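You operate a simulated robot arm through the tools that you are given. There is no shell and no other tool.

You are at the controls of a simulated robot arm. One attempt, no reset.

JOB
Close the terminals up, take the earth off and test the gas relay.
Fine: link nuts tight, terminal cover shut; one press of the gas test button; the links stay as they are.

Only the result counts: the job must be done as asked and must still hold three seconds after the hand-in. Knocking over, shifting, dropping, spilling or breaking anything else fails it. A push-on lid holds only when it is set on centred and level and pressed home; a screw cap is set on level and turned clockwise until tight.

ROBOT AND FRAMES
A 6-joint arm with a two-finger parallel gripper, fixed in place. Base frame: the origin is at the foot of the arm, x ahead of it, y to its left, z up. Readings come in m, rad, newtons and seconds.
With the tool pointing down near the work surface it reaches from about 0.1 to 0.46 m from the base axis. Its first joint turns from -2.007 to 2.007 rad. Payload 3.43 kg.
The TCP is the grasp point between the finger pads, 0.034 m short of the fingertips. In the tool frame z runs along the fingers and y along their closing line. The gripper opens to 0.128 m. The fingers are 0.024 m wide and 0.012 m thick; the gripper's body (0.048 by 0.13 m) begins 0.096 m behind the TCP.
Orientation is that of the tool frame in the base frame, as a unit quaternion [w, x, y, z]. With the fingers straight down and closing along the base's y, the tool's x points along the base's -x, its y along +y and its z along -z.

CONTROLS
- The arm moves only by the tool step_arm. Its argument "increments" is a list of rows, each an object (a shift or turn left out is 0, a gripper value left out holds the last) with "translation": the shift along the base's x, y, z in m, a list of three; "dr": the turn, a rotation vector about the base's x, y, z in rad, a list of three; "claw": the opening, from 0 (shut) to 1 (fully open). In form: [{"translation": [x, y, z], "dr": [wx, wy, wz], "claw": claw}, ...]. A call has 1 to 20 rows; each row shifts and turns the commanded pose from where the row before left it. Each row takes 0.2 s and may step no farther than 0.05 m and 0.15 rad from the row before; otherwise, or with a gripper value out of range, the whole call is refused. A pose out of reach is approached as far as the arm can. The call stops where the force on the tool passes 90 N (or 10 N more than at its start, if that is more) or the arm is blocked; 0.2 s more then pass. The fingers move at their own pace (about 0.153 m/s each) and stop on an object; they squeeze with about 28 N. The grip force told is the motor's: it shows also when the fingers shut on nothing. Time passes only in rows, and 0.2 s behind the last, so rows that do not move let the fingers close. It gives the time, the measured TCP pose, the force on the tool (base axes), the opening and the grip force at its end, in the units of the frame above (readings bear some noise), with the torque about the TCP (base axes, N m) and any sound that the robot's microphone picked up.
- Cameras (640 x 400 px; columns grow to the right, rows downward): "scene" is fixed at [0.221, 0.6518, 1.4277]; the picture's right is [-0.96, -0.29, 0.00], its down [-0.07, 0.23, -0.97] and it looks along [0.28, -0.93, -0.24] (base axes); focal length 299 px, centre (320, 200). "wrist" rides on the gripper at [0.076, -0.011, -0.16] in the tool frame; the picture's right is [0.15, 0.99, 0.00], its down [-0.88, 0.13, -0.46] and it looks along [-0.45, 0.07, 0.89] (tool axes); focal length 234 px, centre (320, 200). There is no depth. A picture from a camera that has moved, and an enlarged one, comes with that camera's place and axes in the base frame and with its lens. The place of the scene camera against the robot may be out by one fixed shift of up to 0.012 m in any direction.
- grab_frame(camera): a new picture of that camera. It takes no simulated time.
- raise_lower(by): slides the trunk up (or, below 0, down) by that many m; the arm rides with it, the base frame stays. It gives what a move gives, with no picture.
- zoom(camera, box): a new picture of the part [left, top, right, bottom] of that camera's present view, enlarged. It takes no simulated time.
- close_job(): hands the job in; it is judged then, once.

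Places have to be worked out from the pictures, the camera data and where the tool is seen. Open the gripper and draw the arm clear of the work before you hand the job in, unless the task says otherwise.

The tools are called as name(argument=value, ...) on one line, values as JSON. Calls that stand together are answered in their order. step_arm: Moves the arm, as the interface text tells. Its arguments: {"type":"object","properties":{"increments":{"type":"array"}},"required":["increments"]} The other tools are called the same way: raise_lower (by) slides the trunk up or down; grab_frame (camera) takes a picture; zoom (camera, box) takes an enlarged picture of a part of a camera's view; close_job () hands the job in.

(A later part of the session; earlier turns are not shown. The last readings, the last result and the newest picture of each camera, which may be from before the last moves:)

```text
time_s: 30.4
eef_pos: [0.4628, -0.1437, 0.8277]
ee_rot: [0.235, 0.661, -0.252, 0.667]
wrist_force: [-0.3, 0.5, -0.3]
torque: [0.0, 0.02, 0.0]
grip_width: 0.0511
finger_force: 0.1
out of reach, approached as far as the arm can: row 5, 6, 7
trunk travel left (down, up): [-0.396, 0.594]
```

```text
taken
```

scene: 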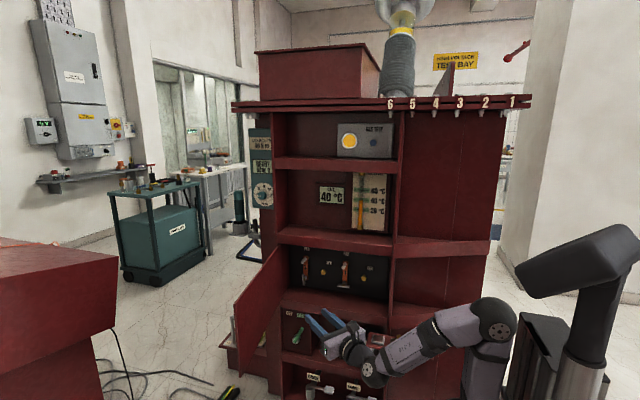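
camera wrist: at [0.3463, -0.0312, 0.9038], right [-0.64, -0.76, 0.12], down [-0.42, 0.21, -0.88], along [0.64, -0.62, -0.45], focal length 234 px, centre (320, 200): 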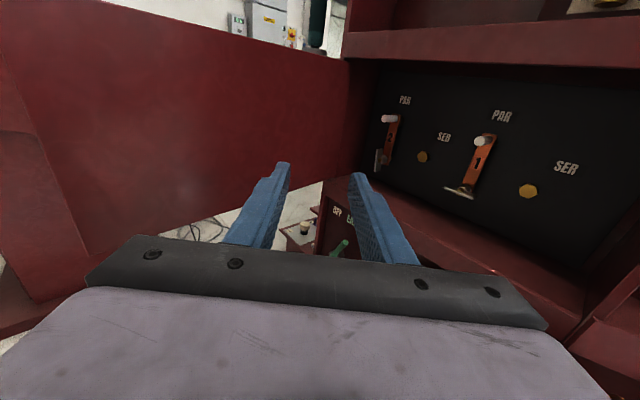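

The door's inner face is in view now. I zoom for its edges.

zoom(camera="wrist", box=[0, 0, 400, 250])

zoom(camera="scene", box=[215, 230, 345, 400])

```text
1.60 times, centred on (200, 125) of wrist
camera zoom: at [0.3463, -0.0312, 0.9038], right [-0.64, -0.76, 0.12], down [-0.42, 0.21, -0.88], along [0.64, -0.62, -0.45], focal length 375 px, centre (512, 320)
```

zoom: 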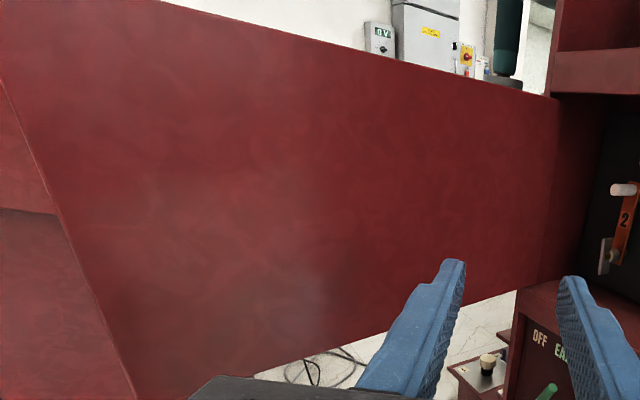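

```text
2.35 times, centred on (280, 315) of scene
camera zoom: at [0.221, 0.6518, 1.4277], right [-0.96, -0.29, 0.0], down [-0.07, 0.23, -0.97], along [0.28, -0.93, -0.24], focal length 704 px, centre (414, -71)
```

zoom: 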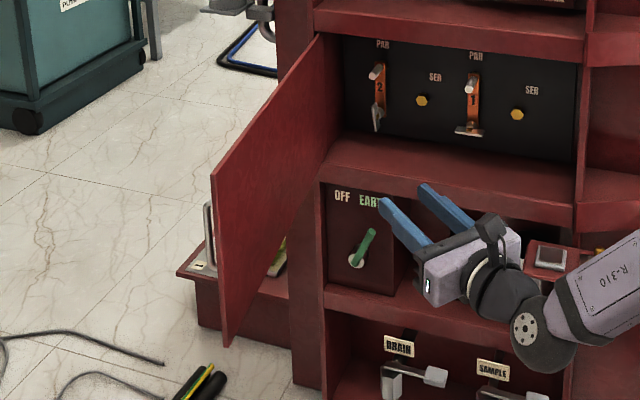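

The door's hinge is at about (0.757, -0.46) and its free edge near (0.66, 0.02), z ≈0.67–0.945. For nut 2, I'll yaw only 0.1 rad so the gripper's tail clears the door, go in at x≈0.46 to y≈-0.36, then slide over to x≈0.64.

step_arm(increments=[{"dr": [0, 0, -0.145]}, {"dr": [0, 0, -0.145]}, {"dr": [0, 0, -0.145]}, {"dr": [0, 0, -0.145]}, {"dr": [0, 0, -0.145]}, {"translation": [0.02, -0.04, -0.01], "dr": [0, 0, -0.045]}, {"translation": [0.02, -0.04, -0.01]}, {"translation": [0.02, -0.045, -0.01]}, {"translation": [0, -0.045, -0.01]}, {"translation": [0, -0.035, -0.01]}, {}])

```text
refused: row 8 steps farther than a row can; nothing moved
```

One row was slightly too long; I resend with shorter steps.

step_arm(increments=[{"dr": [0, 0, -0.145]}, {"dr": [0, 0, -0.145]}, {"dr": [0, 0, -0.145]}, {"dr": [0, 0, -0.145]}, {"dr": [0, 0, -0.145]}, {"translation": [0.02, -0.04, -0.01], "dr": [0, 0, -0.045]}, {"translation": [0.02, -0.04, -0.01]}, {"translation": [0.02, -0.04, -0.01]}, {"translation": [0, -0.04, -0.01]}, {"translation": [0, -0.045, -0.01]}, {}])

grab_frame(camera="wrist")

```text
time_s: 32.8
eef_pos: [0.5198, -0.349, 0.7761]
ee_rot: [0.467, 0.519, -0.481, 0.531]
wrist_force: [-0.1, 0.4, -0.2]
torque: [-0.02, -0.02, -0.02]
grip_width: 0.0511
finger_force: 0.1
trunk travel left (down, up): [-0.396, 0.594]
```

```text
taken
camera wrist: at [0.5141, -0.1868, 0.8511], right [-0.99, -0.1, 0.12], down [-0.15, 0.44, -0.88], along [0.03, -0.89, -0.45], focal length 234 px, centre (320, 200)
```

wrist: 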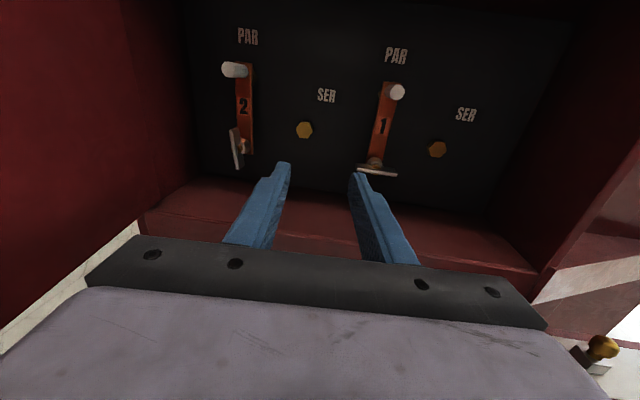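

Good: yaw 0.1, TCP (0.520, -0.349, 0.776). I slide to nut 2's axis, rolling +0.15 to match its wing, and check the view.

step_arm(increments=[{"translation": [0.04, 0, -0.006], "dr": [0, 0.075, 0]}, {"translation": [0.04, 0, -0.006], "dr": [0, 0.075, 0]}, {"translation": [0.036, -0.012, -0.006]}, {"translation": [0, -0.02, 0]}, {}])

grab_frame(camera="wrist")

zoom(camera="wrist", box=[240, 110, 400, 210])

zoom(camera="scene", box=[245, 230, 405, 330])

```text
time_s: 34.0
eef_pos: [0.6365, -0.3774, 0.7595]
ee_rot: [0.502, 0.556, -0.445, 0.49]
wrist_force: [-0.1, 0.0, 0.4]
torque: [0.0, 0.0, 0.0]
grip_width: 0.0512
finger_force: 0.2
trunk travel left (down, up): [-0.396, 0.594]
```

```text
taken
camera wrist: at [0.6414, -0.217, 0.8348], right [-0.96, -0.1, 0.27], down [-0.28, 0.44, -0.85], along [-0.03, -0.89, -0.45], focal length 234 px, centre (320, 200)
```

wrist: 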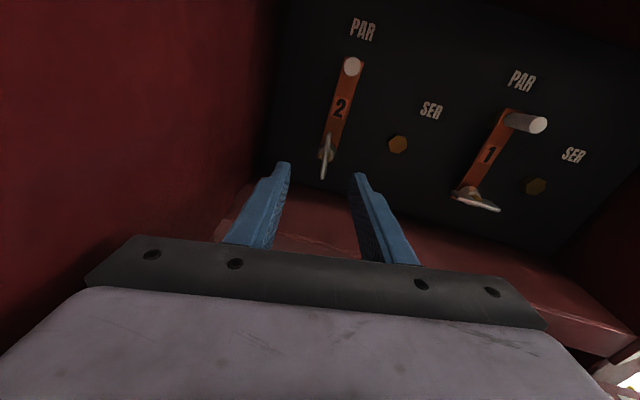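

```text
4.00 times, centred on (320, 160) of wrist
camera zoom: at [0.6414, -0.217, 0.8348], right [-0.96, -0.1, 0.27], down [-0.28, 0.44, -0.85], along [-0.03, -0.89, -0.45], focal length 937 px, centre (320, 360)
```

zoom: 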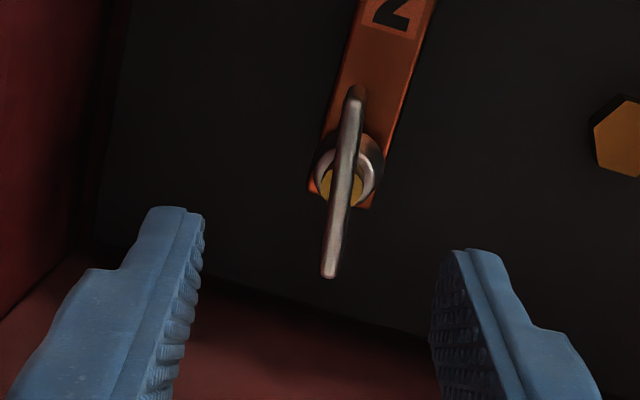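

```text
4.00 times, centred on (325, 280) of scene
camera zoom: at [0.221, 0.6518, 1.4277], right [-0.96, -0.29, 0.0], down [-0.07, 0.23, -0.97], along [0.28, -0.93, -0.24], focal length 1198 px, centre (300, -120)
```

zoom: 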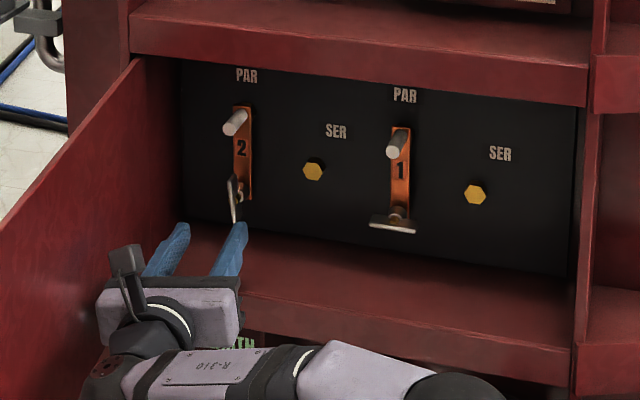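

The wing of nut 2 is centred at (0.642, -0.472, 0.759) and only ~0.05 rad off my finger plane. I advance to overlap about 5-6 mm of the wing and close.

step_arm(increments=[{"translation": [0.001, -0.025, -0.001], "dr": [0, 0.03, 0]}, {"translation": [0.001, -0.025, 0]}, {"translation": [0, -0.015, 0]}, {}, {"claw": 0.0}, {"claw": 0.0}, {"claw": 0.0}])

zoom(camera="wrist", box=[240, 110, 400, 210])

zoom(camera="scene", box=[245, 230, 405, 330])

```text
time_s: 35.6
eef_pos: [0.6373, -0.4441, 0.7591]
ee_rot: [0.509, 0.563, -0.438, 0.481]
wrist_force: [-11.5, 2.3, -0.5]
torque: [-0.2, -0.02, -0.76]
grip_width: 0.007
finger_force: 40.9
trunk travel left (down, up): [-0.396, 0.594]
```

```text
4.00 times, centred on (320, 160) of wrist
camera zoom: at [0.645, -0.2822, 0.8351], right [-0.95, -0.1, 0.29], down [-0.31, 0.44, -0.84], along [-0.05, -0.89, -0.45], focal length 937 px, centre (320, 360)
```

zoom: 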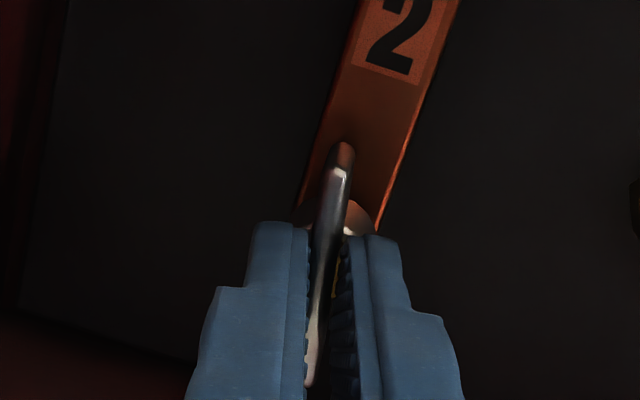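

```text
4.00 times, centred on (325, 280) of scene
camera zoom: at [0.221, 0.6518, 1.4277], right [-0.96, -0.29, 0.0], down [-0.07, 0.23, -0.97], along [0.28, -0.93, -0.24], focal length 1198 px, centre (300, -120)
```

zoom: 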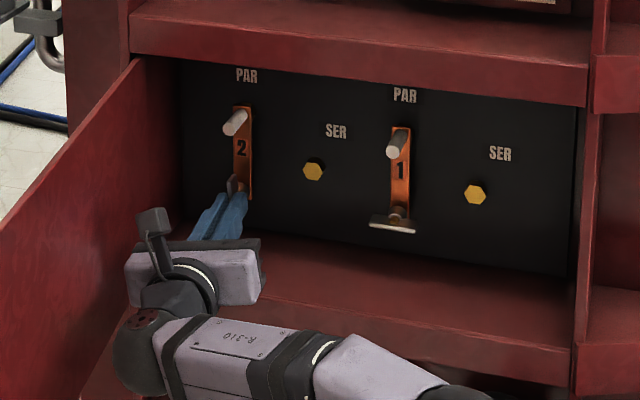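

Gripped on wing 2 (7 mm). I turn it clockwise in stages, with tiny shifts keeping the fingertips on the nut's axis.

step_arm(increments=[{"translation": [-0.001, 0, 0], "dr": [0, -0.08, 0]}, {"translation": [0.0002, 0, -0.0002], "dr": [0, -0.1, 0]}, {"translation": [0.0002, 0, -0.0002], "dr": [0, -0.1, 0]}, {"translation": [0.0002, 0, -0.0002], "dr": [0, -0.1, 0]}, {}])

```text
time_s: 36.8
eef_pos: [0.6376, -0.4439, 0.7588]
ee_rot: [0.416, 0.462, -0.526, 0.58]
wrist_force: [-14.0, 5.1, -3.2]
torque: [0.92, 0.01, -0.67]
grip_width: 0.0068
finger_force: 41.0
trunk travel left (down, up): [-0.396, 0.594]
```

step_arm(increments=[{"translation": [-0.0012, 0, 0], "dr": [0, -0.1, 0]}, {"translation": [0.0002, 0, -0.0002], "dr": [0, -0.12, 0]}, {"translation": [0.0002, 0, -0.0002], "dr": [0, -0.12, 0]}, {"translation": [0.0002, 0, -0.0002], "dr": [0, -0.12, 0]}, {}])

zoom(camera="wrist", box=[240, 110, 400, 210])

zoom(camera="scene", box=[245, 230, 405, 330])

```text
time_s: 38.0
eef_pos: [0.638, -0.4442, 0.757]
ee_rot: [0.286, 0.318, -0.607, 0.67]
wrist_force: [-6.8, 2.9, -2.2]
torque: [0.55, -0.01, -0.42]
grip_width: 0.007
finger_force: 40.9
trunk travel left (down, up): [-0.396, 0.594]
```

```text
4.00 times, centred on (320, 160) of wrist
camera zoom: at [0.5863, -0.2822, 0.8128], right [-0.85, -0.1, -0.51], down [0.42, 0.44, -0.79], along [0.31, -0.89, -0.34], focal length 937 px, centre (320, 360)
```

zoom: 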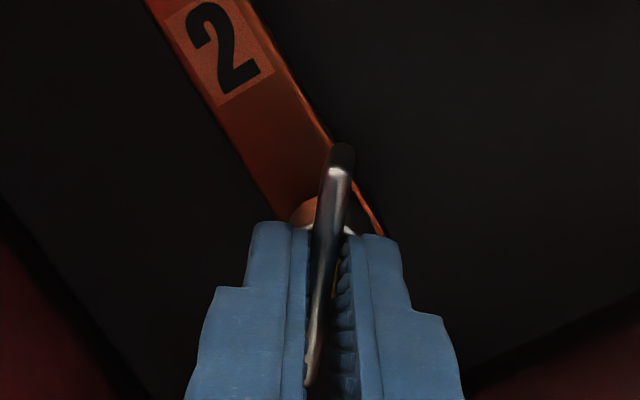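

```text
4.00 times, centred on (325, 280) of scene
camera zoom: at [0.221, 0.6518, 1.4277], right [-0.96, -0.29, 0.0], down [-0.07, 0.23, -0.97], along [0.28, -0.93, -0.24], focal length 1198 px, centre (300, -120)
```

zoom: 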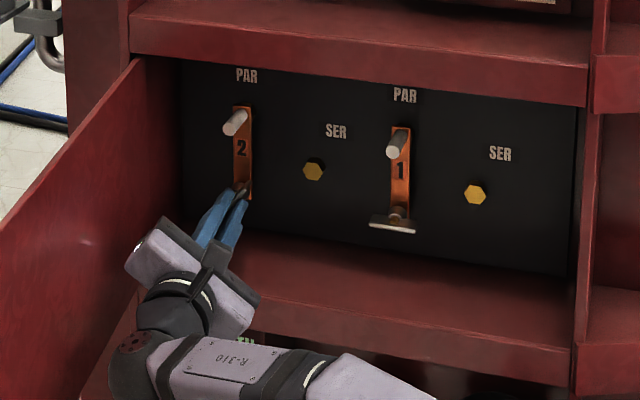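

Nut 2 turns freely too and link 2 stays. I continue clockwise.

step_arm(increments=[{"translation": [0.0002, 0, -0.0002], "dr": [0, -0.12, 0]}, {"translation": [0.0002, 0, -0.0002], "dr": [0, -0.12, 0]}, {"translation": [0.0002, 0, -0.0002], "dr": [0, -0.12, 0]}, {"translation": [0.0002, 0, -0.0003], "dr": [0, -0.12, 0]}, {}])

step_arm(increments=[{"translation": [0.0001, 0, -0.0003], "dr": [0, -0.12, 0]}, {"translation": [0.0001, 0, -0.0003], "dr": [0, -0.12, 0]}, {"translation": [0.0001, 0, -0.0003], "dr": [0, -0.1, 0]}, {}])

```text
time_s: 39.2
eef_pos: [0.6403, -0.4435, 0.7562]
ee_rot: [0.133, 0.149, -0.657, 0.726]
wrist_force: [0.8, 0.6, -0.2]
torque: [0.31, 0.01, -0.42]
grip_width: 0.0069
finger_force: 40.9
trunk travel left (down, up): [-0.396, 0.594]
```

```text
time_s: 40.2
eef_pos: [0.6381, -0.4416, 0.7569]
ee_rot: [0.016, 0.029, -0.67, 0.742]
wrist_force: [25.9, -15.2, 12.9]
torque: [0.09, 0.03, 0.49]
grip_width: 0.0069
finger_force: 41.0
out of reach, approached as far as the arm can: row 3
trunk travel left (down, up): [-0.396, 0.594]
```

The arm is at its reach limit at the end of that turn (the tool tilted as it turned about y). I loosen the fingers slightly, straighten the tool with a yaw of ~0.12 so the wrist needs less reach, and re-close.

step_arm(increments=[{"claw": 0.2}, {"claw": 0.2}, {"translation": [-0.001, 0, 0.001], "dr": [0.05, 0, 0.06]}, {"translation": [-0.0015, 0, 0.0015], "dr": [0.05, 0, 0.06]}, {}])

zoom(camera="wrist", box=[240, 110, 400, 210])

zoom(camera="scene", box=[245, 230, 405, 330])

```text
time_s: 41.4
eef_pos: [0.6323, -0.4422, 0.7592]
ee_rot: [-0.025, 0.066, -0.704, 0.706]
wrist_force: [1.1, 0.4, 1.5]
torque: [0.03, 0.01, 0.0]
grip_width: 0.0256
finger_force: 0.0
trunk travel left (down, up): [-0.396, 0.594]
```

```text
4.00 times, centred on (320, 160) of wrist
camera zoom: at [0.5375, -0.292, 0.7737], right [-0.2, -0.03, -0.98], down [0.81, 0.56, -0.18], along [0.56, -0.82, -0.09], focal length 937 px, centre (320, 360)
```

zoom: 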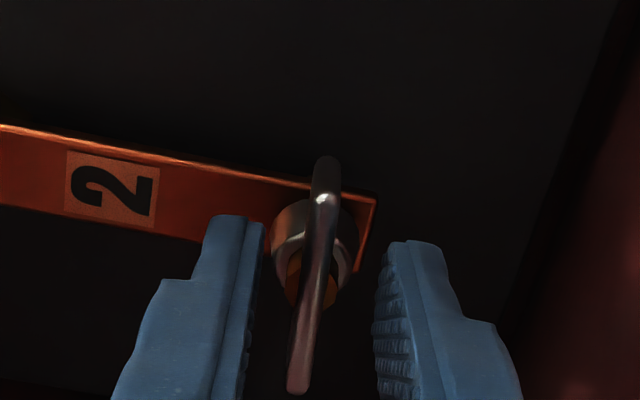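

```text
4.00 times, centred on (325, 280) of scene
camera zoom: at [0.221, 0.6518, 1.4277], right [-0.96, -0.29, 0.0], down [-0.07, 0.23, -0.97], along [0.28, -0.93, -0.24], focal length 1198 px, centre (300, -120)
```

zoom: 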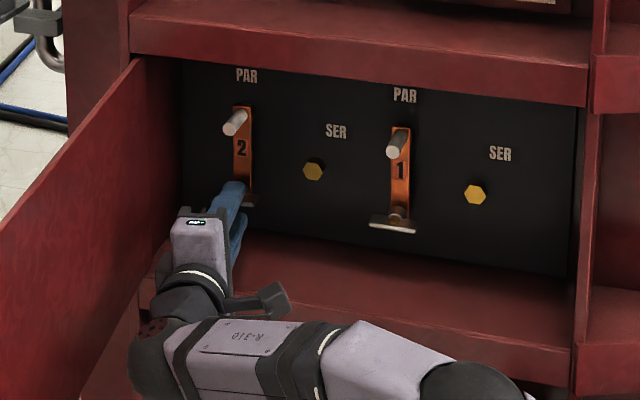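

The wing is between the fingers and aligned. I close again and turn on about the tool's own axis (into the panel) while reading the torque.

step_arm(increments=[{"claw": 0.0}, {"claw": 0.0}, {"dr": [0.013, -0.099, 0]}, {"dr": [0.013, -0.099, 0]}, {"dr": [0.013, -0.099, 0]}, {}])

```text
time_s: 42.8
eef_pos: [0.6329, -0.4416, 0.7601]
ee_rot: [0.132, 0.04, 0.705, -0.695]
wrist_force: [5.8, -7.8, 9.9]
torque: [-0.57, 1.24, 0.2]
grip_width: 0.011
finger_force: 45.0
trunk travel left (down, up): [-0.396, 0.594]
```

Torque is up at 1.24 N m and the fingers begin to spread, as with nut 1. I push on a bit further to be sure it's fully tight.

step_arm(increments=[{"dr": [0.013, -0.099, 0]}, {"dr": [0.013, -0.099, 0]}, {}])

zoom(camera="wrist", box=[240, 110, 400, 210])

zoom(camera="scene", box=[245, 230, 405, 330])

```text
time_s: 43.6
eef_pos: [0.6322, -0.4428, 0.7594]
ee_rot: [0.199, 0.11, 0.697, -0.68]
wrist_force: [4.7, -8.8, 11.9]
torque: [-0.63, 1.59, 0.08]
grip_width: 0.0166
finger_force: 45.1
trunk travel left (down, up): [-0.396, 0.594]
```

```text
4.00 times, centred on (320, 160) of wrist
camera zoom: at [0.539, -0.2914, 0.7365], right [0.29, 0.03, -0.96], down [0.79, 0.56, 0.26], along [0.55, -0.83, 0.13], focal length 937 px, centre (320, 360)
```

zoom: 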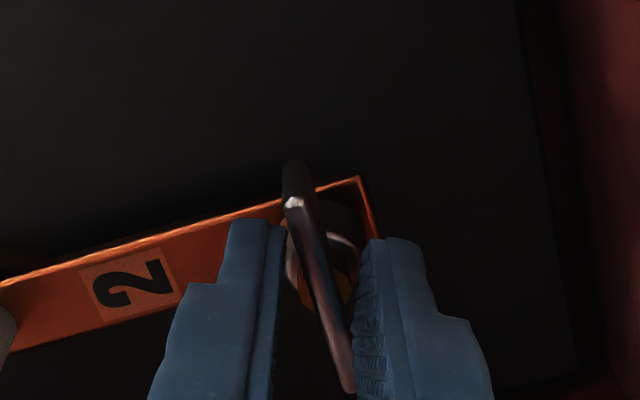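

```text
4.00 times, centred on (325, 280) of scene
camera zoom: at [0.221, 0.6518, 1.4277], right [-0.96, -0.29, 0.0], down [-0.07, 0.23, -0.97], along [0.28, -0.93, -0.24], focal length 1198 px, centre (300, -120)
```

zoom: 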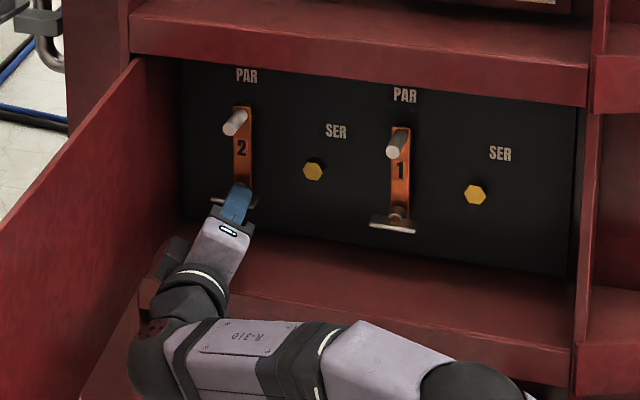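

Nut 2 is hard tight with its wing horizontal as well. I relax the roll, open, and withdraw straight back along the tool.

step_arm(increments=[{"dr": [-0.018, 0.138, 0]}, {"dr": [-0.018, 0.138, 0]}, {"dr": [-0.013, 0.099, 0]}, {"claw": 0.4}, {"claw": 0.4}, {"translation": [-0.004, 0.03, 0]}, {"translation": [-0.005, 0.04, 0]}, {"translation": [-0.005, 0.04, 0]}, {}])

grab_frame(camera="wrist")

zoom(camera="scene", box=[245, 230, 405, 330])

```text
time_s: 45.6
eef_pos: [0.6167, -0.3307, 0.7584]
ee_rot: [0.068, -0.023, 0.707, -0.704]
wrist_force: [-0.1, 0.4, -0.8]
torque: [0.0, 0.02, -0.03]
grip_width: 0.0511
finger_force: 0.1
trunk travel left (down, up): [-0.396, 0.594]
```

```text
taken
camera wrist: at [0.5215, -0.181, 0.7643], right [-0.08, -0.01, -1.0], down [0.82, 0.57, -0.07], along [0.56, -0.82, -0.04], focal length 234 px, centre (320, 200)
```

wrist: 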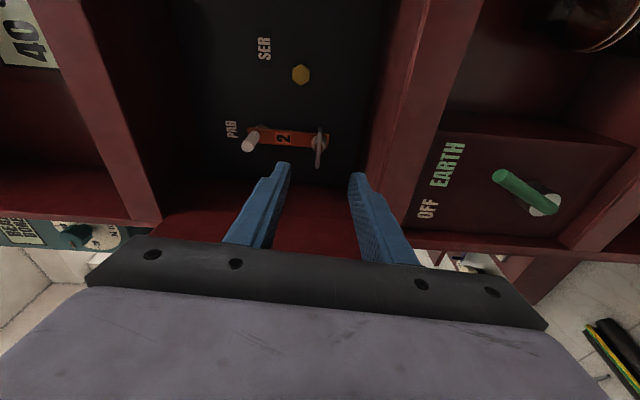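

```text
4.00 times, centred on (325, 280) of scene
camera zoom: at [0.221, 0.6518, 1.4277], right [-0.96, -0.29, 0.0], down [-0.07, 0.23, -0.97], along [0.28, -0.93, -0.24], focal length 1198 px, centre (300, -120)
```

zoom: 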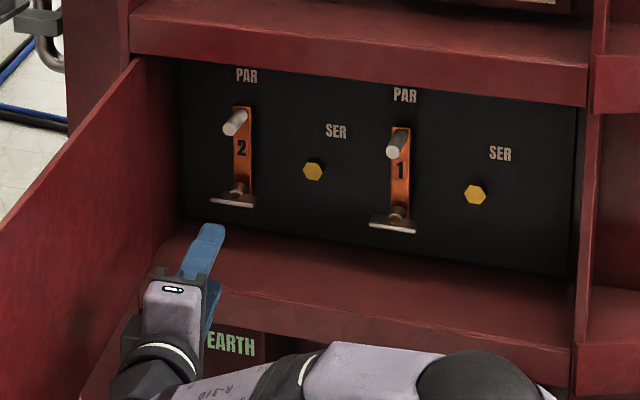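

Both wings are now horizontal and both links unmoved, so the nuts are tight. Next is the door: I check what stands behind (outside) its free edge, where a finger must go.

zoom(camera="scene", box=[0, 220, 290, 400])

zoom(camera="scene", box=[210, 290, 290, 390])

```text
2.21 times, centred on (145, 310) of scene
camera zoom: at [0.221, 0.6518, 1.4277], right [-0.96, -0.29, 0.0], down [-0.07, 0.23, -0.97], along [0.28, -0.93, -0.24], focal length 661 px, centre (706, -43)
```

zoom: 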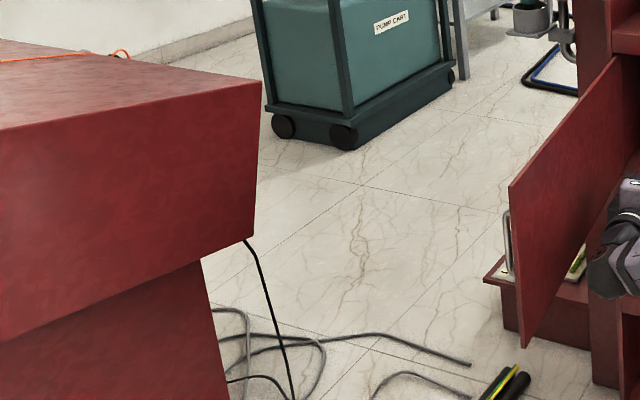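

```text
4.00 times, centred on (250, 340) of scene
camera zoom: at [0.221, 0.6518, 1.4277], right [-0.96, -0.29, 0.0], down [-0.07, 0.23, -0.97], along [0.28, -0.93, -0.24], focal length 1198 px, centre (600, -360)
```

zoom: 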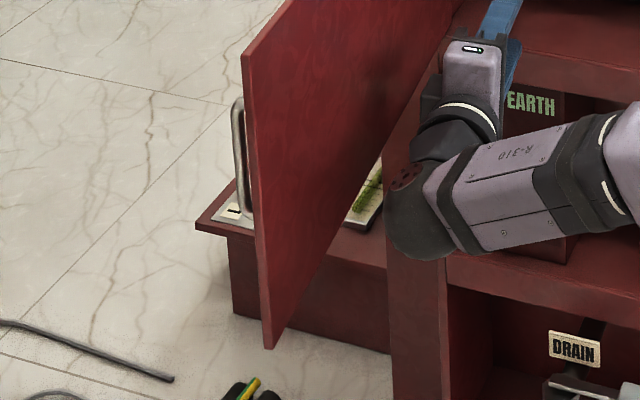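

Nothing stands near the door's outside at finger height (the other cabinet is ~0.5 m further). I retreat from the compartment, roll back to camera-up about the tool's own axis, and close the fingers.

step_arm(increments=[{"translation": [-0.03, 0.035, 0], "dr": [-0.0183, 0.1415, 0]}, {"translation": [-0.03, 0.035, 0], "dr": [-0.0183, 0.1415, 0]}, {"translation": [-0.03, 0.035, 0], "dr": [-0.0183, 0.1415, 0]}, {"translation": [-0.03, 0.035, 0], "dr": [-0.0183, 0.1415, 0]}, {"dr": [-0.0183, 0.1415, 0], "claw": 0}, {"dr": [-0.0183, 0.1415, 0]}, {"dr": [-0.0183, 0.1415, 0]}, {"dr": [-0.0183, 0.1415, 0]}, {"dr": [-0.0183, 0.1415, 0]}, {"dr": [-0.0183, 0.1415, 0]}, {"dr": [-0.0183, 0.1415, 0]}, {}])

grab_frame(camera="scene")

grab_frame(camera="wrist")

```text
time_s: 48.2
eef_pos: [0.4975, -0.1922, 0.7582]
ee_rot: [0.45, 0.516, -0.483, 0.545]
wrist_force: [0.5, 0.7, 0.2]
torque: [0.0, -0.02, 0.01]
grip_width: 0.0001
finger_force: 28.2
trunk travel left (down, up): [-0.396, 0.594]
```

```text
taken
```

scene: 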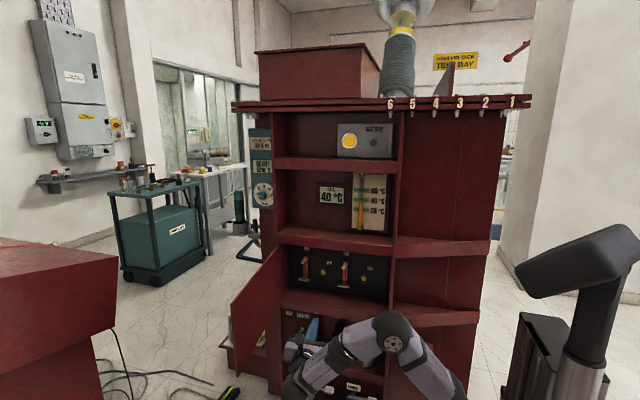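

```text
taken
camera wrist: at [0.4846, -0.0315, 0.8338], right [-0.99, -0.13, 0.08], down [-0.13, 0.44, -0.89], along [0.08, -0.89, -0.45], focal length 234 px, centre (320, 200)
```

wrist: 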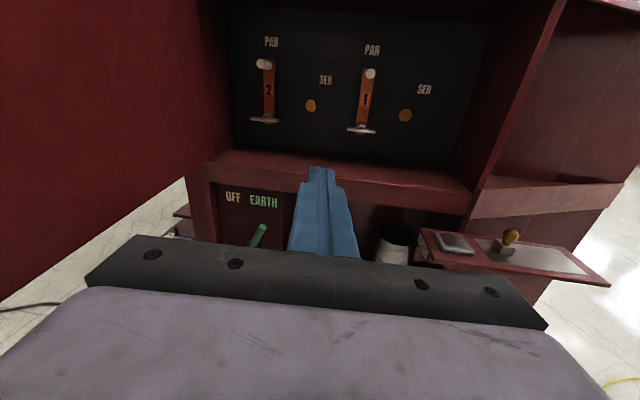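

Fingers are closed. I swing the tool out around the door's free edge: to about (0.50, 0.10) with yaw 0.7, well clear of the door.

step_arm(increments=[{"translation": [0, 0.04, 0]}, {"translation": [0, 0.04, 0], "dr": [0, 0, 0.1]}, {"translation": [0, 0.04, 0], "dr": [0, 0, 0.1]}, {"translation": [0, 0.04, 0], "dr": [0, 0, 0.1]}, {"translation": [0, 0.04, -0.01], "dr": [0, 0, 0.1]}, {"translation": [0, 0.04, -0.01], "dr": [0, 0, 0.1]}, {"translation": [0, 0.04, 0], "dr": [0, 0, 0.07]}, {"translation": [0, 0.02, 0]}, {}])

grab_frame(camera="scene")

grab_frame(camera="wrist")

```text
time_s: 50.2
eef_pos: [0.4989, 0.1089, 0.74]
ee_rot: [0.278, 0.631, -0.319, 0.65]
wrist_force: [0.9, -0.6, -0.9]
torque: [0.01, -0.01, 0.0]
grip_width: 0.0
finger_force: 27.7
trunk travel left (down, up): [-0.396, 0.594]
```

```text
taken
```

scene: 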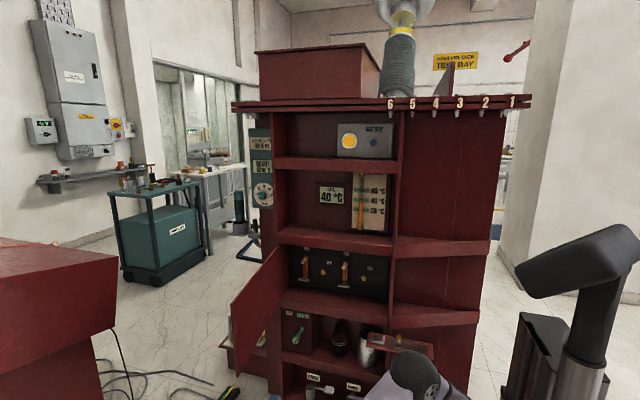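

```text
taken
camera wrist: at [0.4006, 0.2372, 0.8141], right [-0.76, -0.64, 0.08], down [-0.35, 0.3, -0.89], along [0.54, -0.71, -0.45], focal length 234 px, centre (320, 200)
```

wrist: 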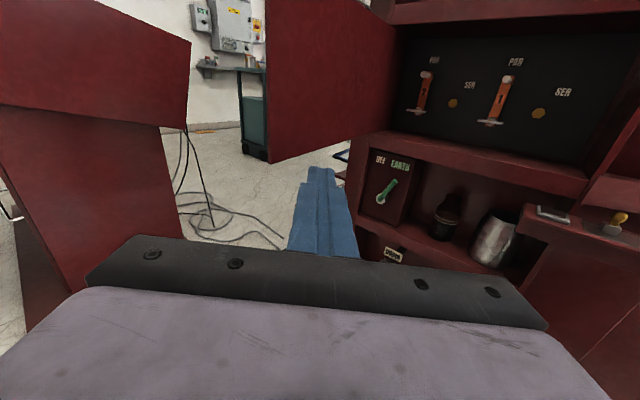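

The free edge triangulates to F≈(0.667, 0.020), door bottom z≈0.70, handle z≈0.80-0.885 on the outer face. I slide the closed fingers in below the handle, outside the door, along a line ~4.5 cm clear of the edge.

step_arm(increments=[{"translation": [0.042, 0.011, 0.002]}, {"translation": [0.042, 0.011, 0.002]}, {"translation": [0.042, 0.011, 0]}, {"translation": [0.032, -0.038, 0]}, {"translation": [0.032, -0.038, 0]}, {"translation": [0.032, -0.038, 0]}, {}])

grab_frame(camera="scene")

grab_frame(camera="wrist")

```text
time_s: 51.8
eef_pos: [0.719, 0.0249, 0.7439]
ee_rot: [0.279, 0.631, -0.32, 0.649]
wrist_force: [0.3, -1.3, 0.0]
torque: [-0.01, 0.0, 0.04]
grip_width: 0.0
finger_force: 27.9
trunk travel left (down, up): [-0.396, 0.594]
```

```text
taken
```

scene: 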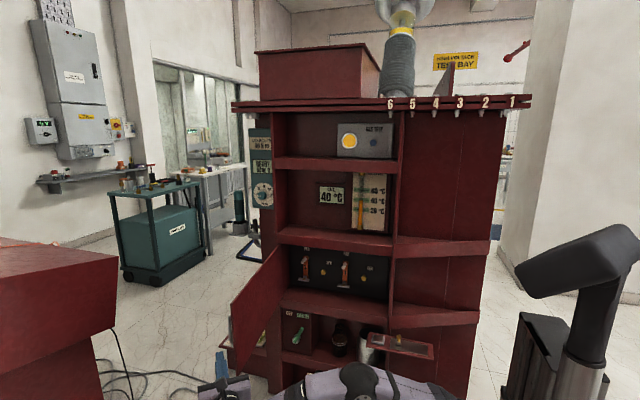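

```text
taken
camera wrist: at [0.6217, 0.1524, 0.82], right [-0.76, -0.64, 0.08], down [-0.35, 0.3, -0.89], along [0.54, -0.71, -0.45], focal length 234 px, centre (320, 200)
```

wrist: 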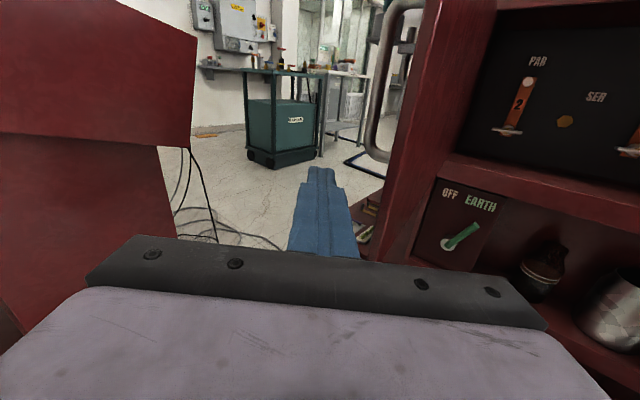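

The wrist view confirms the fingers are just outside the door, below the handle. I start pushing the edge along its arc (toward -x, slightly -y) in small steps and watch the force.

step_arm(increments=[{"translation": [-0.024, -0.02, 0]}, {"translation": [-0.02, -0.005, 0]}, {"translation": [-0.02, -0.005, 0]}, {"translation": [-0.02, -0.005, 0]}, {}])

grab_frame(camera="scene")

grab_frame(camera="wrist")

```text
time_s: 53.0
eef_pos: [0.6361, -0.0091, 0.7418]
ee_rot: [0.278, 0.631, -0.319, 0.65]
wrist_force: [-0.8, 0.1, 0.1]
torque: [0.0, 0.0, -0.01]
grip_width: 0.0
finger_force: 27.4
trunk travel left (down, up): [-0.396, 0.594]
```

```text
taken
```

scene: 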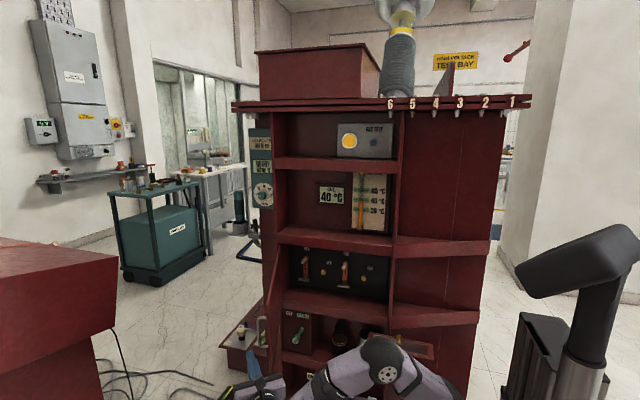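

```text
taken
camera wrist: at [0.5381, 0.1193, 0.8174], right [-0.76, -0.64, 0.08], down [-0.35, 0.3, -0.89], along [0.54, -0.71, -0.45], focal length 234 px, centre (320, 200)
```

wrist: 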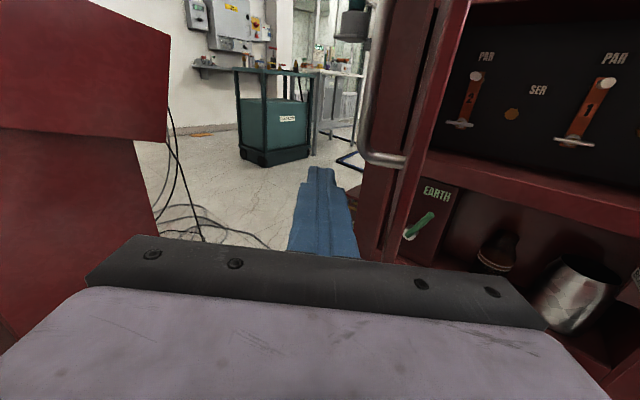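

The door swung easily, nearly edge-on to the scene camera now (about 65° open). I zoom in to see exactly where its edge is.

zoom(camera="scene", box=[210, 235, 370, 400])

zoom(camera="wrist", box=[280, 0, 480, 260])

```text
2.42 times, centred on (290, 318) of scene
camera zoom: at [0.221, 0.6518, 1.4277], right [-0.96, -0.29, 0.0], down [-0.07, 0.23, -0.97], along [0.28, -0.93, -0.24], focal length 726 px, centre (393, -85)
```

zoom: 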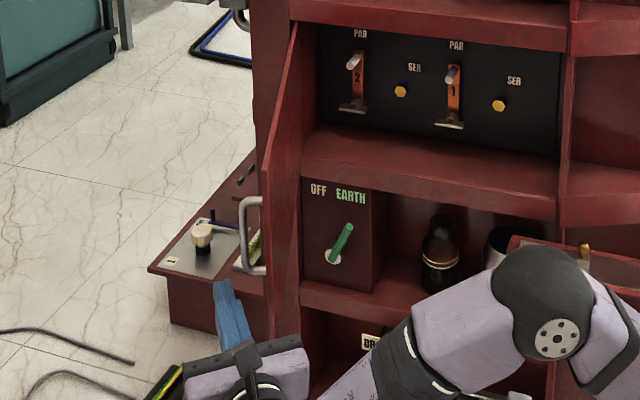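

```text
1.54 times, centred on (380, 130) of wrist
camera zoom: at [0.5381, 0.1193, 0.8174], right [-0.76, -0.64, 0.08], down [-0.35, 0.3, -0.89], along [0.54, -0.71, -0.45], focal length 360 px, centre (228, 308)
```

zoom: 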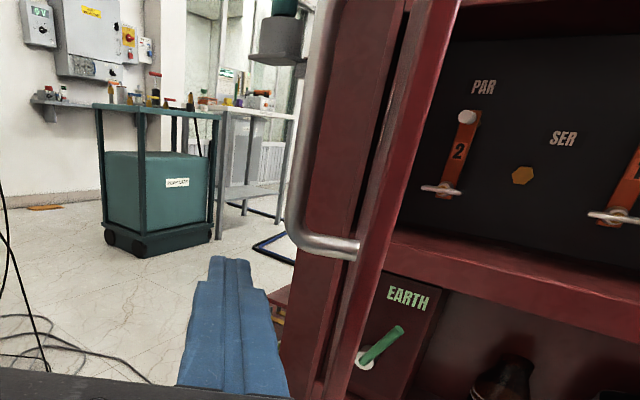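

F is now about (0.586, -0.02), ~69° open, and the finger is just behind it. I push on to ~60° and then straighten the yaw so the tips can push the outer face.

step_arm(increments=[{"translation": [-0.02, -0.008, 0]}, {"translation": [-0.02, -0.008, 0]}, {"translation": [-0.02, -0.01, 0]}, {"translation": [-0.02, -0.01, 0]}, {"translation": [-0.01, 0, 0], "dr": [0, 0, -0.1]}, {"dr": [0, 0, -0.1]}, {"dr": [0, 0, -0.1]}, {"dr": [0, 0, -0.1]}, {"dr": [0, 0, -0.1]}, {}])

zoom(camera="scene", box=[210, 235, 370, 400])

grab_frame(camera="wrist")

```text
time_s: 55.2
eef_pos: [0.5469, -0.0452, 0.7437]
ee_rot: [0.431, 0.532, -0.466, 0.56]
wrist_force: [0.1, -0.8, -0.7]
torque: [-0.01, -0.03, -0.01]
grip_width: 0.0001
finger_force: 28.3
trunk travel left (down, up): [-0.396, 0.594]
```

```text
2.42 times, centred on (290, 318) of scene
camera zoom: at [0.221, 0.6518, 1.4277], right [-0.96, -0.29, 0.0], down [-0.07, 0.23, -0.97], along [0.28, -0.93, -0.24], focal length 726 px, centre (393, -85)
```

zoom: 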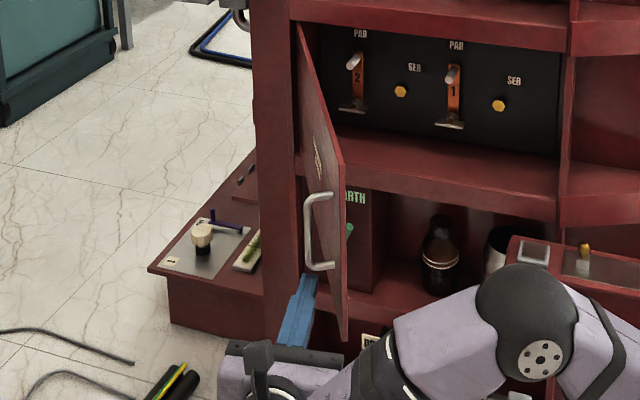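

```text
taken
camera wrist: at [0.5215, 0.1145, 0.8183], right [-0.98, -0.2, 0.08], down [-0.16, 0.43, -0.89], along [0.14, -0.88, -0.45], focal length 234 px, centre (320, 200)
```

wrist: 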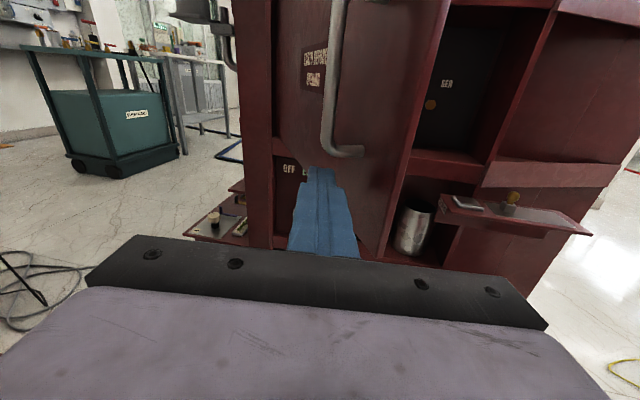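

The door is around 55° open now and follows; the tips are behind its outer face below the handle. I push on along the arc toward ~30°.

step_arm(increments=[{"translation": [-0.021, -0.03, 0], "dr": [0, 0, -0.03]}, {"translation": [-0.021, -0.03, 0], "dr": [0, 0, -0.03]}, {"translation": [-0.022, -0.03, 0], "dr": [0, 0, -0.03]}, {"translation": [-0.022, -0.027, 0]}, {"translation": [-0.022, -0.027, 0]}, {"translation": [-0.022, -0.027, 0]}, {}])

zoom(camera="scene", box=[210, 235, 430, 400])

grab_frame(camera="wrist")

```text
time_s: 56.8
eef_pos: [0.4173, -0.2154, 0.741]
ee_rot: [0.455, 0.511, -0.489, 0.541]
wrist_force: [0.9, -0.2, 0.5]
torque: [0.01, 0.0, -0.02]
grip_width: 0.0002
finger_force: 28.5
trunk travel left (down, up): [-0.396, 0.594]
```

```text
2.42 times, centred on (320, 318) of scene
camera zoom: at [0.221, 0.6518, 1.4277], right [-0.96, -0.29, 0.0], down [-0.07, 0.23, -0.97], along [0.28, -0.93, -0.24], focal length 726 px, centre (320, -85)
```

zoom: 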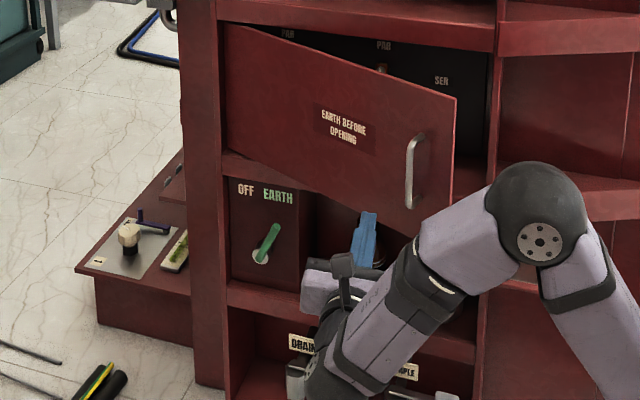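

```text
taken
camera wrist: at [0.406, -0.0548, 0.8172], right [-0.99, -0.11, 0.08], down [-0.12, 0.45, -0.89], along [0.06, -0.89, -0.45], focal length 234 px, centre (320, 200)
```

wrist: 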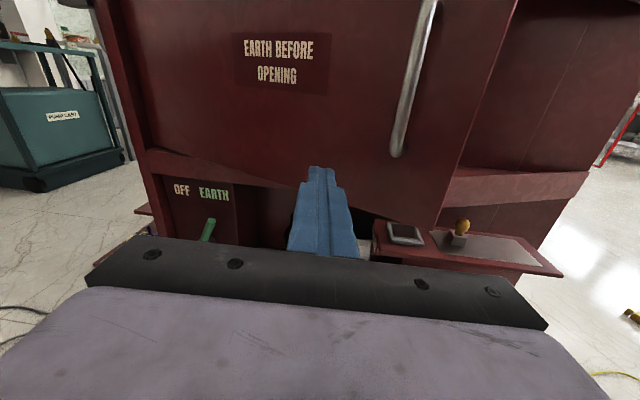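

The cover (label "EARTH BEFORE OPENING") is about 25-30° open. I keep pushing with the tips toward closed, slowing near the end.

step_arm(increments=[{"translation": [-0.0145, -0.032, 0.005]}, {"translation": [-0.0145, -0.032, 0.005]}, {"translation": [-0.0145, -0.03, 0.005]}, {"translation": [-0.006, -0.025, 0]}, {"translation": [-0.006, -0.025, 0]}, {}])

zoom(camera="scene", box=[210, 235, 430, 400])

grab_frame(camera="wrist")

```text
time_s: 58.2
eef_pos: [0.3604, -0.3598, 0.7556]
ee_rot: [0.454, 0.511, -0.489, 0.542]
wrist_force: [-0.2, 0.0, -0.4]
torque: [0.01, -0.01, -0.02]
grip_width: 0.0002
finger_force: 28.0
trunk travel left (down, up): [-0.396, 0.594]
```

```text
2.42 times, centred on (320, 318) of scene
camera zoom: at [0.221, 0.6518, 1.4277], right [-0.96, -0.29, 0.0], down [-0.07, 0.23, -0.97], along [0.28, -0.93, -0.24], focal length 726 px, centre (320, -85)
```

zoom: 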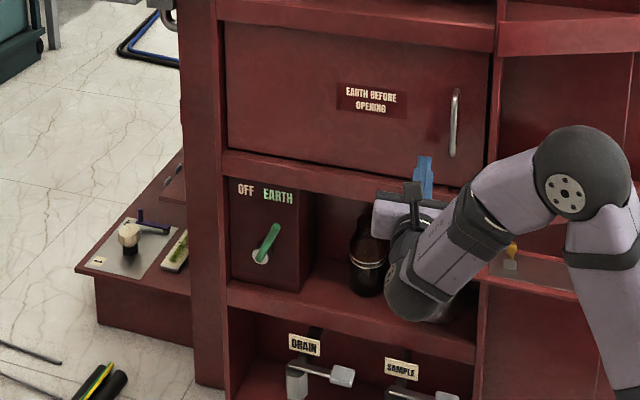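

```text
taken
camera wrist: at [0.3491, -0.1994, 0.8313], right [-0.99, -0.11, 0.08], down [-0.12, 0.45, -0.89], along [0.06, -0.89, -0.45], focal length 234 px, centre (320, 200)
```

wrist: 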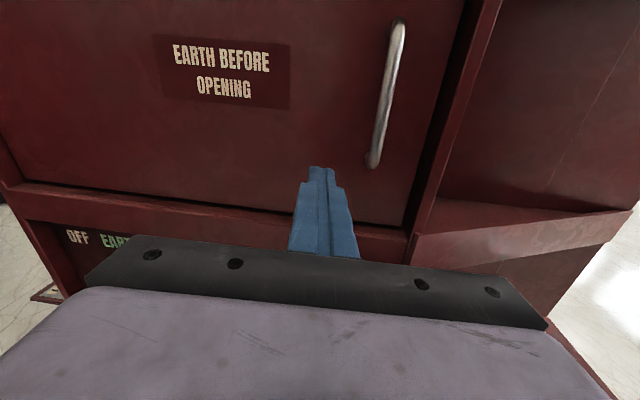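

The cover looks almost or fully shut already. I press it home gently in 1 cm steps until the force shows it is seated.

step_arm(increments=[{"translation": [0, -0.015, 0]}, {"translation": [0, -0.01, 0]}, {"translation": [0, -0.01, 0]}, {}])

step_arm(increments=[{"translation": [0, -0.008, 0]}, {"translation": [0, -0.008, 0]}, {}])

```text
time_s: 59.2
eef_pos: [0.3612, -0.3911, 0.7581]
ee_rot: [0.455, 0.512, -0.488, 0.541]
wrist_force: [-7.9, 42.1, -2.7]
torque: [0.02, -0.02, -0.55]
grip_width: 0.0
finger_force: 28.4
trunk travel left (down, up): [-0.396, 0.594]
```

```text
time_s: 59.6
eef_pos: [0.3591, -0.3914, 0.7569]
ee_rot: [0.454, 0.515, -0.484, 0.543]
wrist_force: [-13.7, 58.5, 8.5]
torque: [-0.41, 0.01, -0.88]
grip_width: 0.0
finger_force: 28.3
trunk travel left (down, up): [-0.396, 0.594]
stopped in row 2: the force on the tool passed its limit at 100 N (the readings are from after the stop); the commanded pose is now the measured one
```

The cover is firmly seated (face at y≈-0.425, 100 N push with no more travel). I back off and check that it stays shut.

step_arm(increments=[{"translation": [0, 0.03, 0]}, {"translation": [0, 0.04, 0]}, {"translation": [0, 0.04, 0]}, {"translation": [0, 0.04, 0]}, {}])

zoom(camera="scene", box=[210, 235, 430, 400])

grab_frame(camera="wrist")

```text
time_s: 60.8
eef_pos: [0.3616, -0.2472, 0.7515]
ee_rot: [0.454, 0.516, -0.488, 0.538]
wrist_force: [0.0, 0.2, 0.9]
torque: [-0.02, -0.01, 0.0]
grip_width: 0.0003
finger_force: 28.0
trunk travel left (down, up): [-0.396, 0.594]
```

```text
2.42 times, centred on (320, 318) of scene
camera zoom: at [0.221, 0.6518, 1.4277], right [-0.96, -0.29, 0.0], down [-0.07, 0.23, -0.97], along [0.28, -0.93, -0.24], focal length 726 px, centre (320, -85)
```

zoom: 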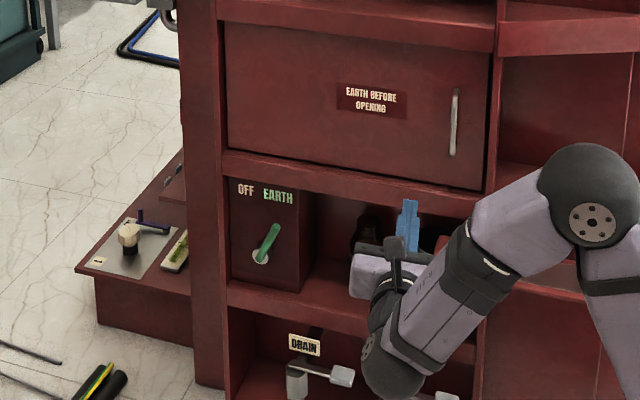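

```text
taken
camera wrist: at [0.3513, -0.0863, 0.8296], right [-0.99, -0.11, 0.09], down [-0.13, 0.45, -0.88], along [0.06, -0.89, -0.46], focal length 234 px, centre (320, 200)
```

wrist: 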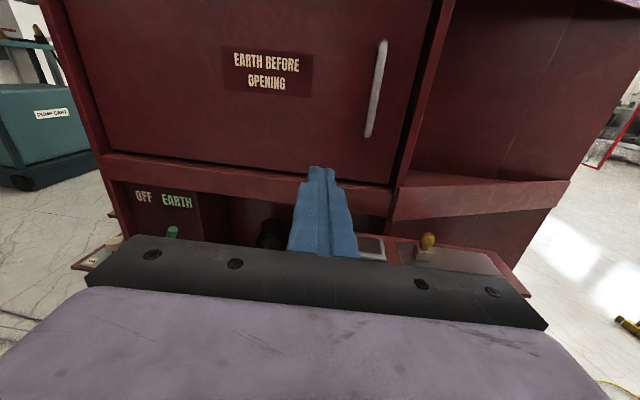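

The cover stays shut. Next is the earth lever (box labelled OFF / EARTH below, at x≈0.65): I move to x≈0.5 and lower the trunk 0.2 m to look at it.

step_arm(increments=[{"translation": [0.045, 0.01, 0]}, {"translation": [0.045, 0.01, 0]}, {"translation": [0.045, 0, 0]}, {}])

raise_lower(by=-0.2)

grab_frame(camera="wrist")

grab_frame(camera="scene")

```text
time_s: 61.8
eef_pos: [0.4989, -0.2285, 0.7538]
ee_rot: [0.453, 0.517, -0.487, 0.539]
wrist_force: [0.6, 0.0, -0.4]
torque: [0.02, 0.03, 0.02]
grip_width: 0.0
finger_force: 27.8
trunk travel left (down, up): [-0.396, 0.594]
```

```text
time_s: 64.0
eef_pos: [0.4972, -0.2288, 0.5534]
ee_rot: [0.453, 0.516, -0.488, 0.539]
wrist_force: [0.2, 0.3, 0.0]
torque: [-0.01, 0.05, -0.01]
grip_width: 0.0
finger_force: 28.4
trunk travel left (down, up): [-0.196, 0.794]
```

```text
taken
camera wrist: at [0.4864, -0.0676, 0.6308], right [-0.99, -0.11, 0.09], down [-0.13, 0.45, -0.88], along [0.06, -0.89, -0.46], focal length 234 px, centre (320, 200)
```

wrist: 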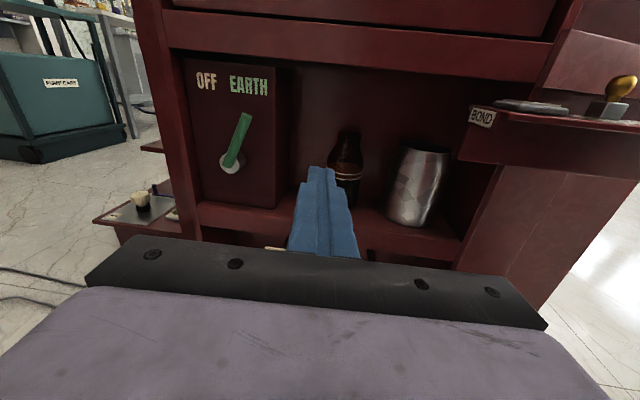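

```text
taken
```

scene: 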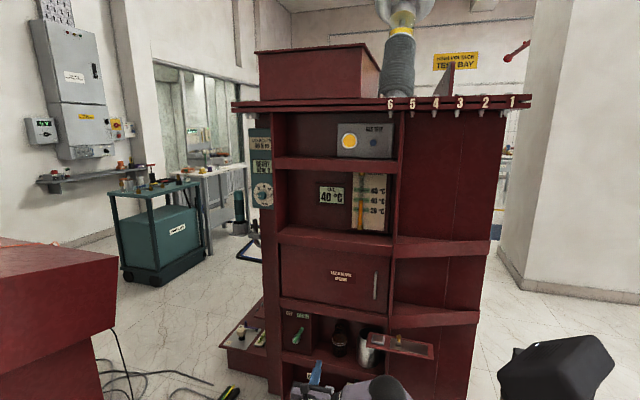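

The earth switch is in view. I zoom on the lever from both cameras for triangulation.

zoom(camera="wrist", box=[170, 50, 330, 210])

zoom(camera="scene", box=[275, 300, 345, 360])

```text
2.50 times, centred on (250, 130) of wrist
camera zoom: at [0.4864, -0.0676, 0.6308], right [-0.99, -0.11, 0.09], down [-0.13, 0.45, -0.88], along [0.06, -0.89, -0.46], focal length 585 px, centre (495, 375)
```

zoom: 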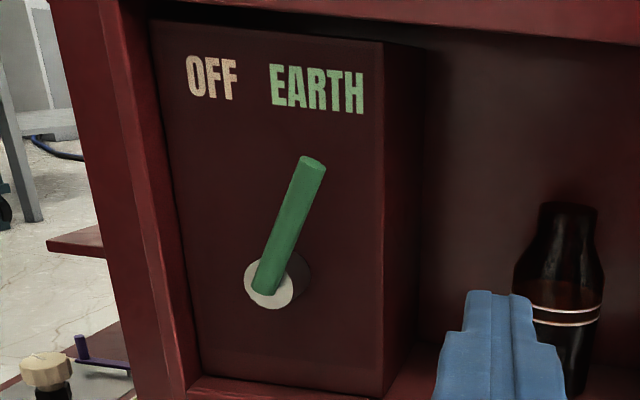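

```text
6.67 times, centred on (310, 330) of scene
camera zoom: at [0.221, 0.6518, 1.4277], right [-0.96, -0.29, 0.0], down [-0.07, 0.23, -0.97], along [0.28, -0.93, -0.24], focal length 1996 px, centre (387, -667)
```

zoom: 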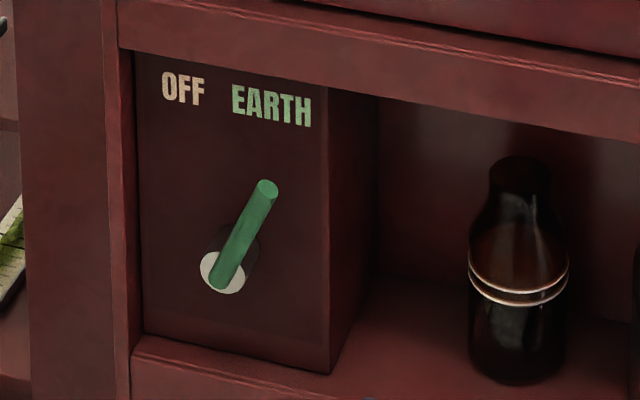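

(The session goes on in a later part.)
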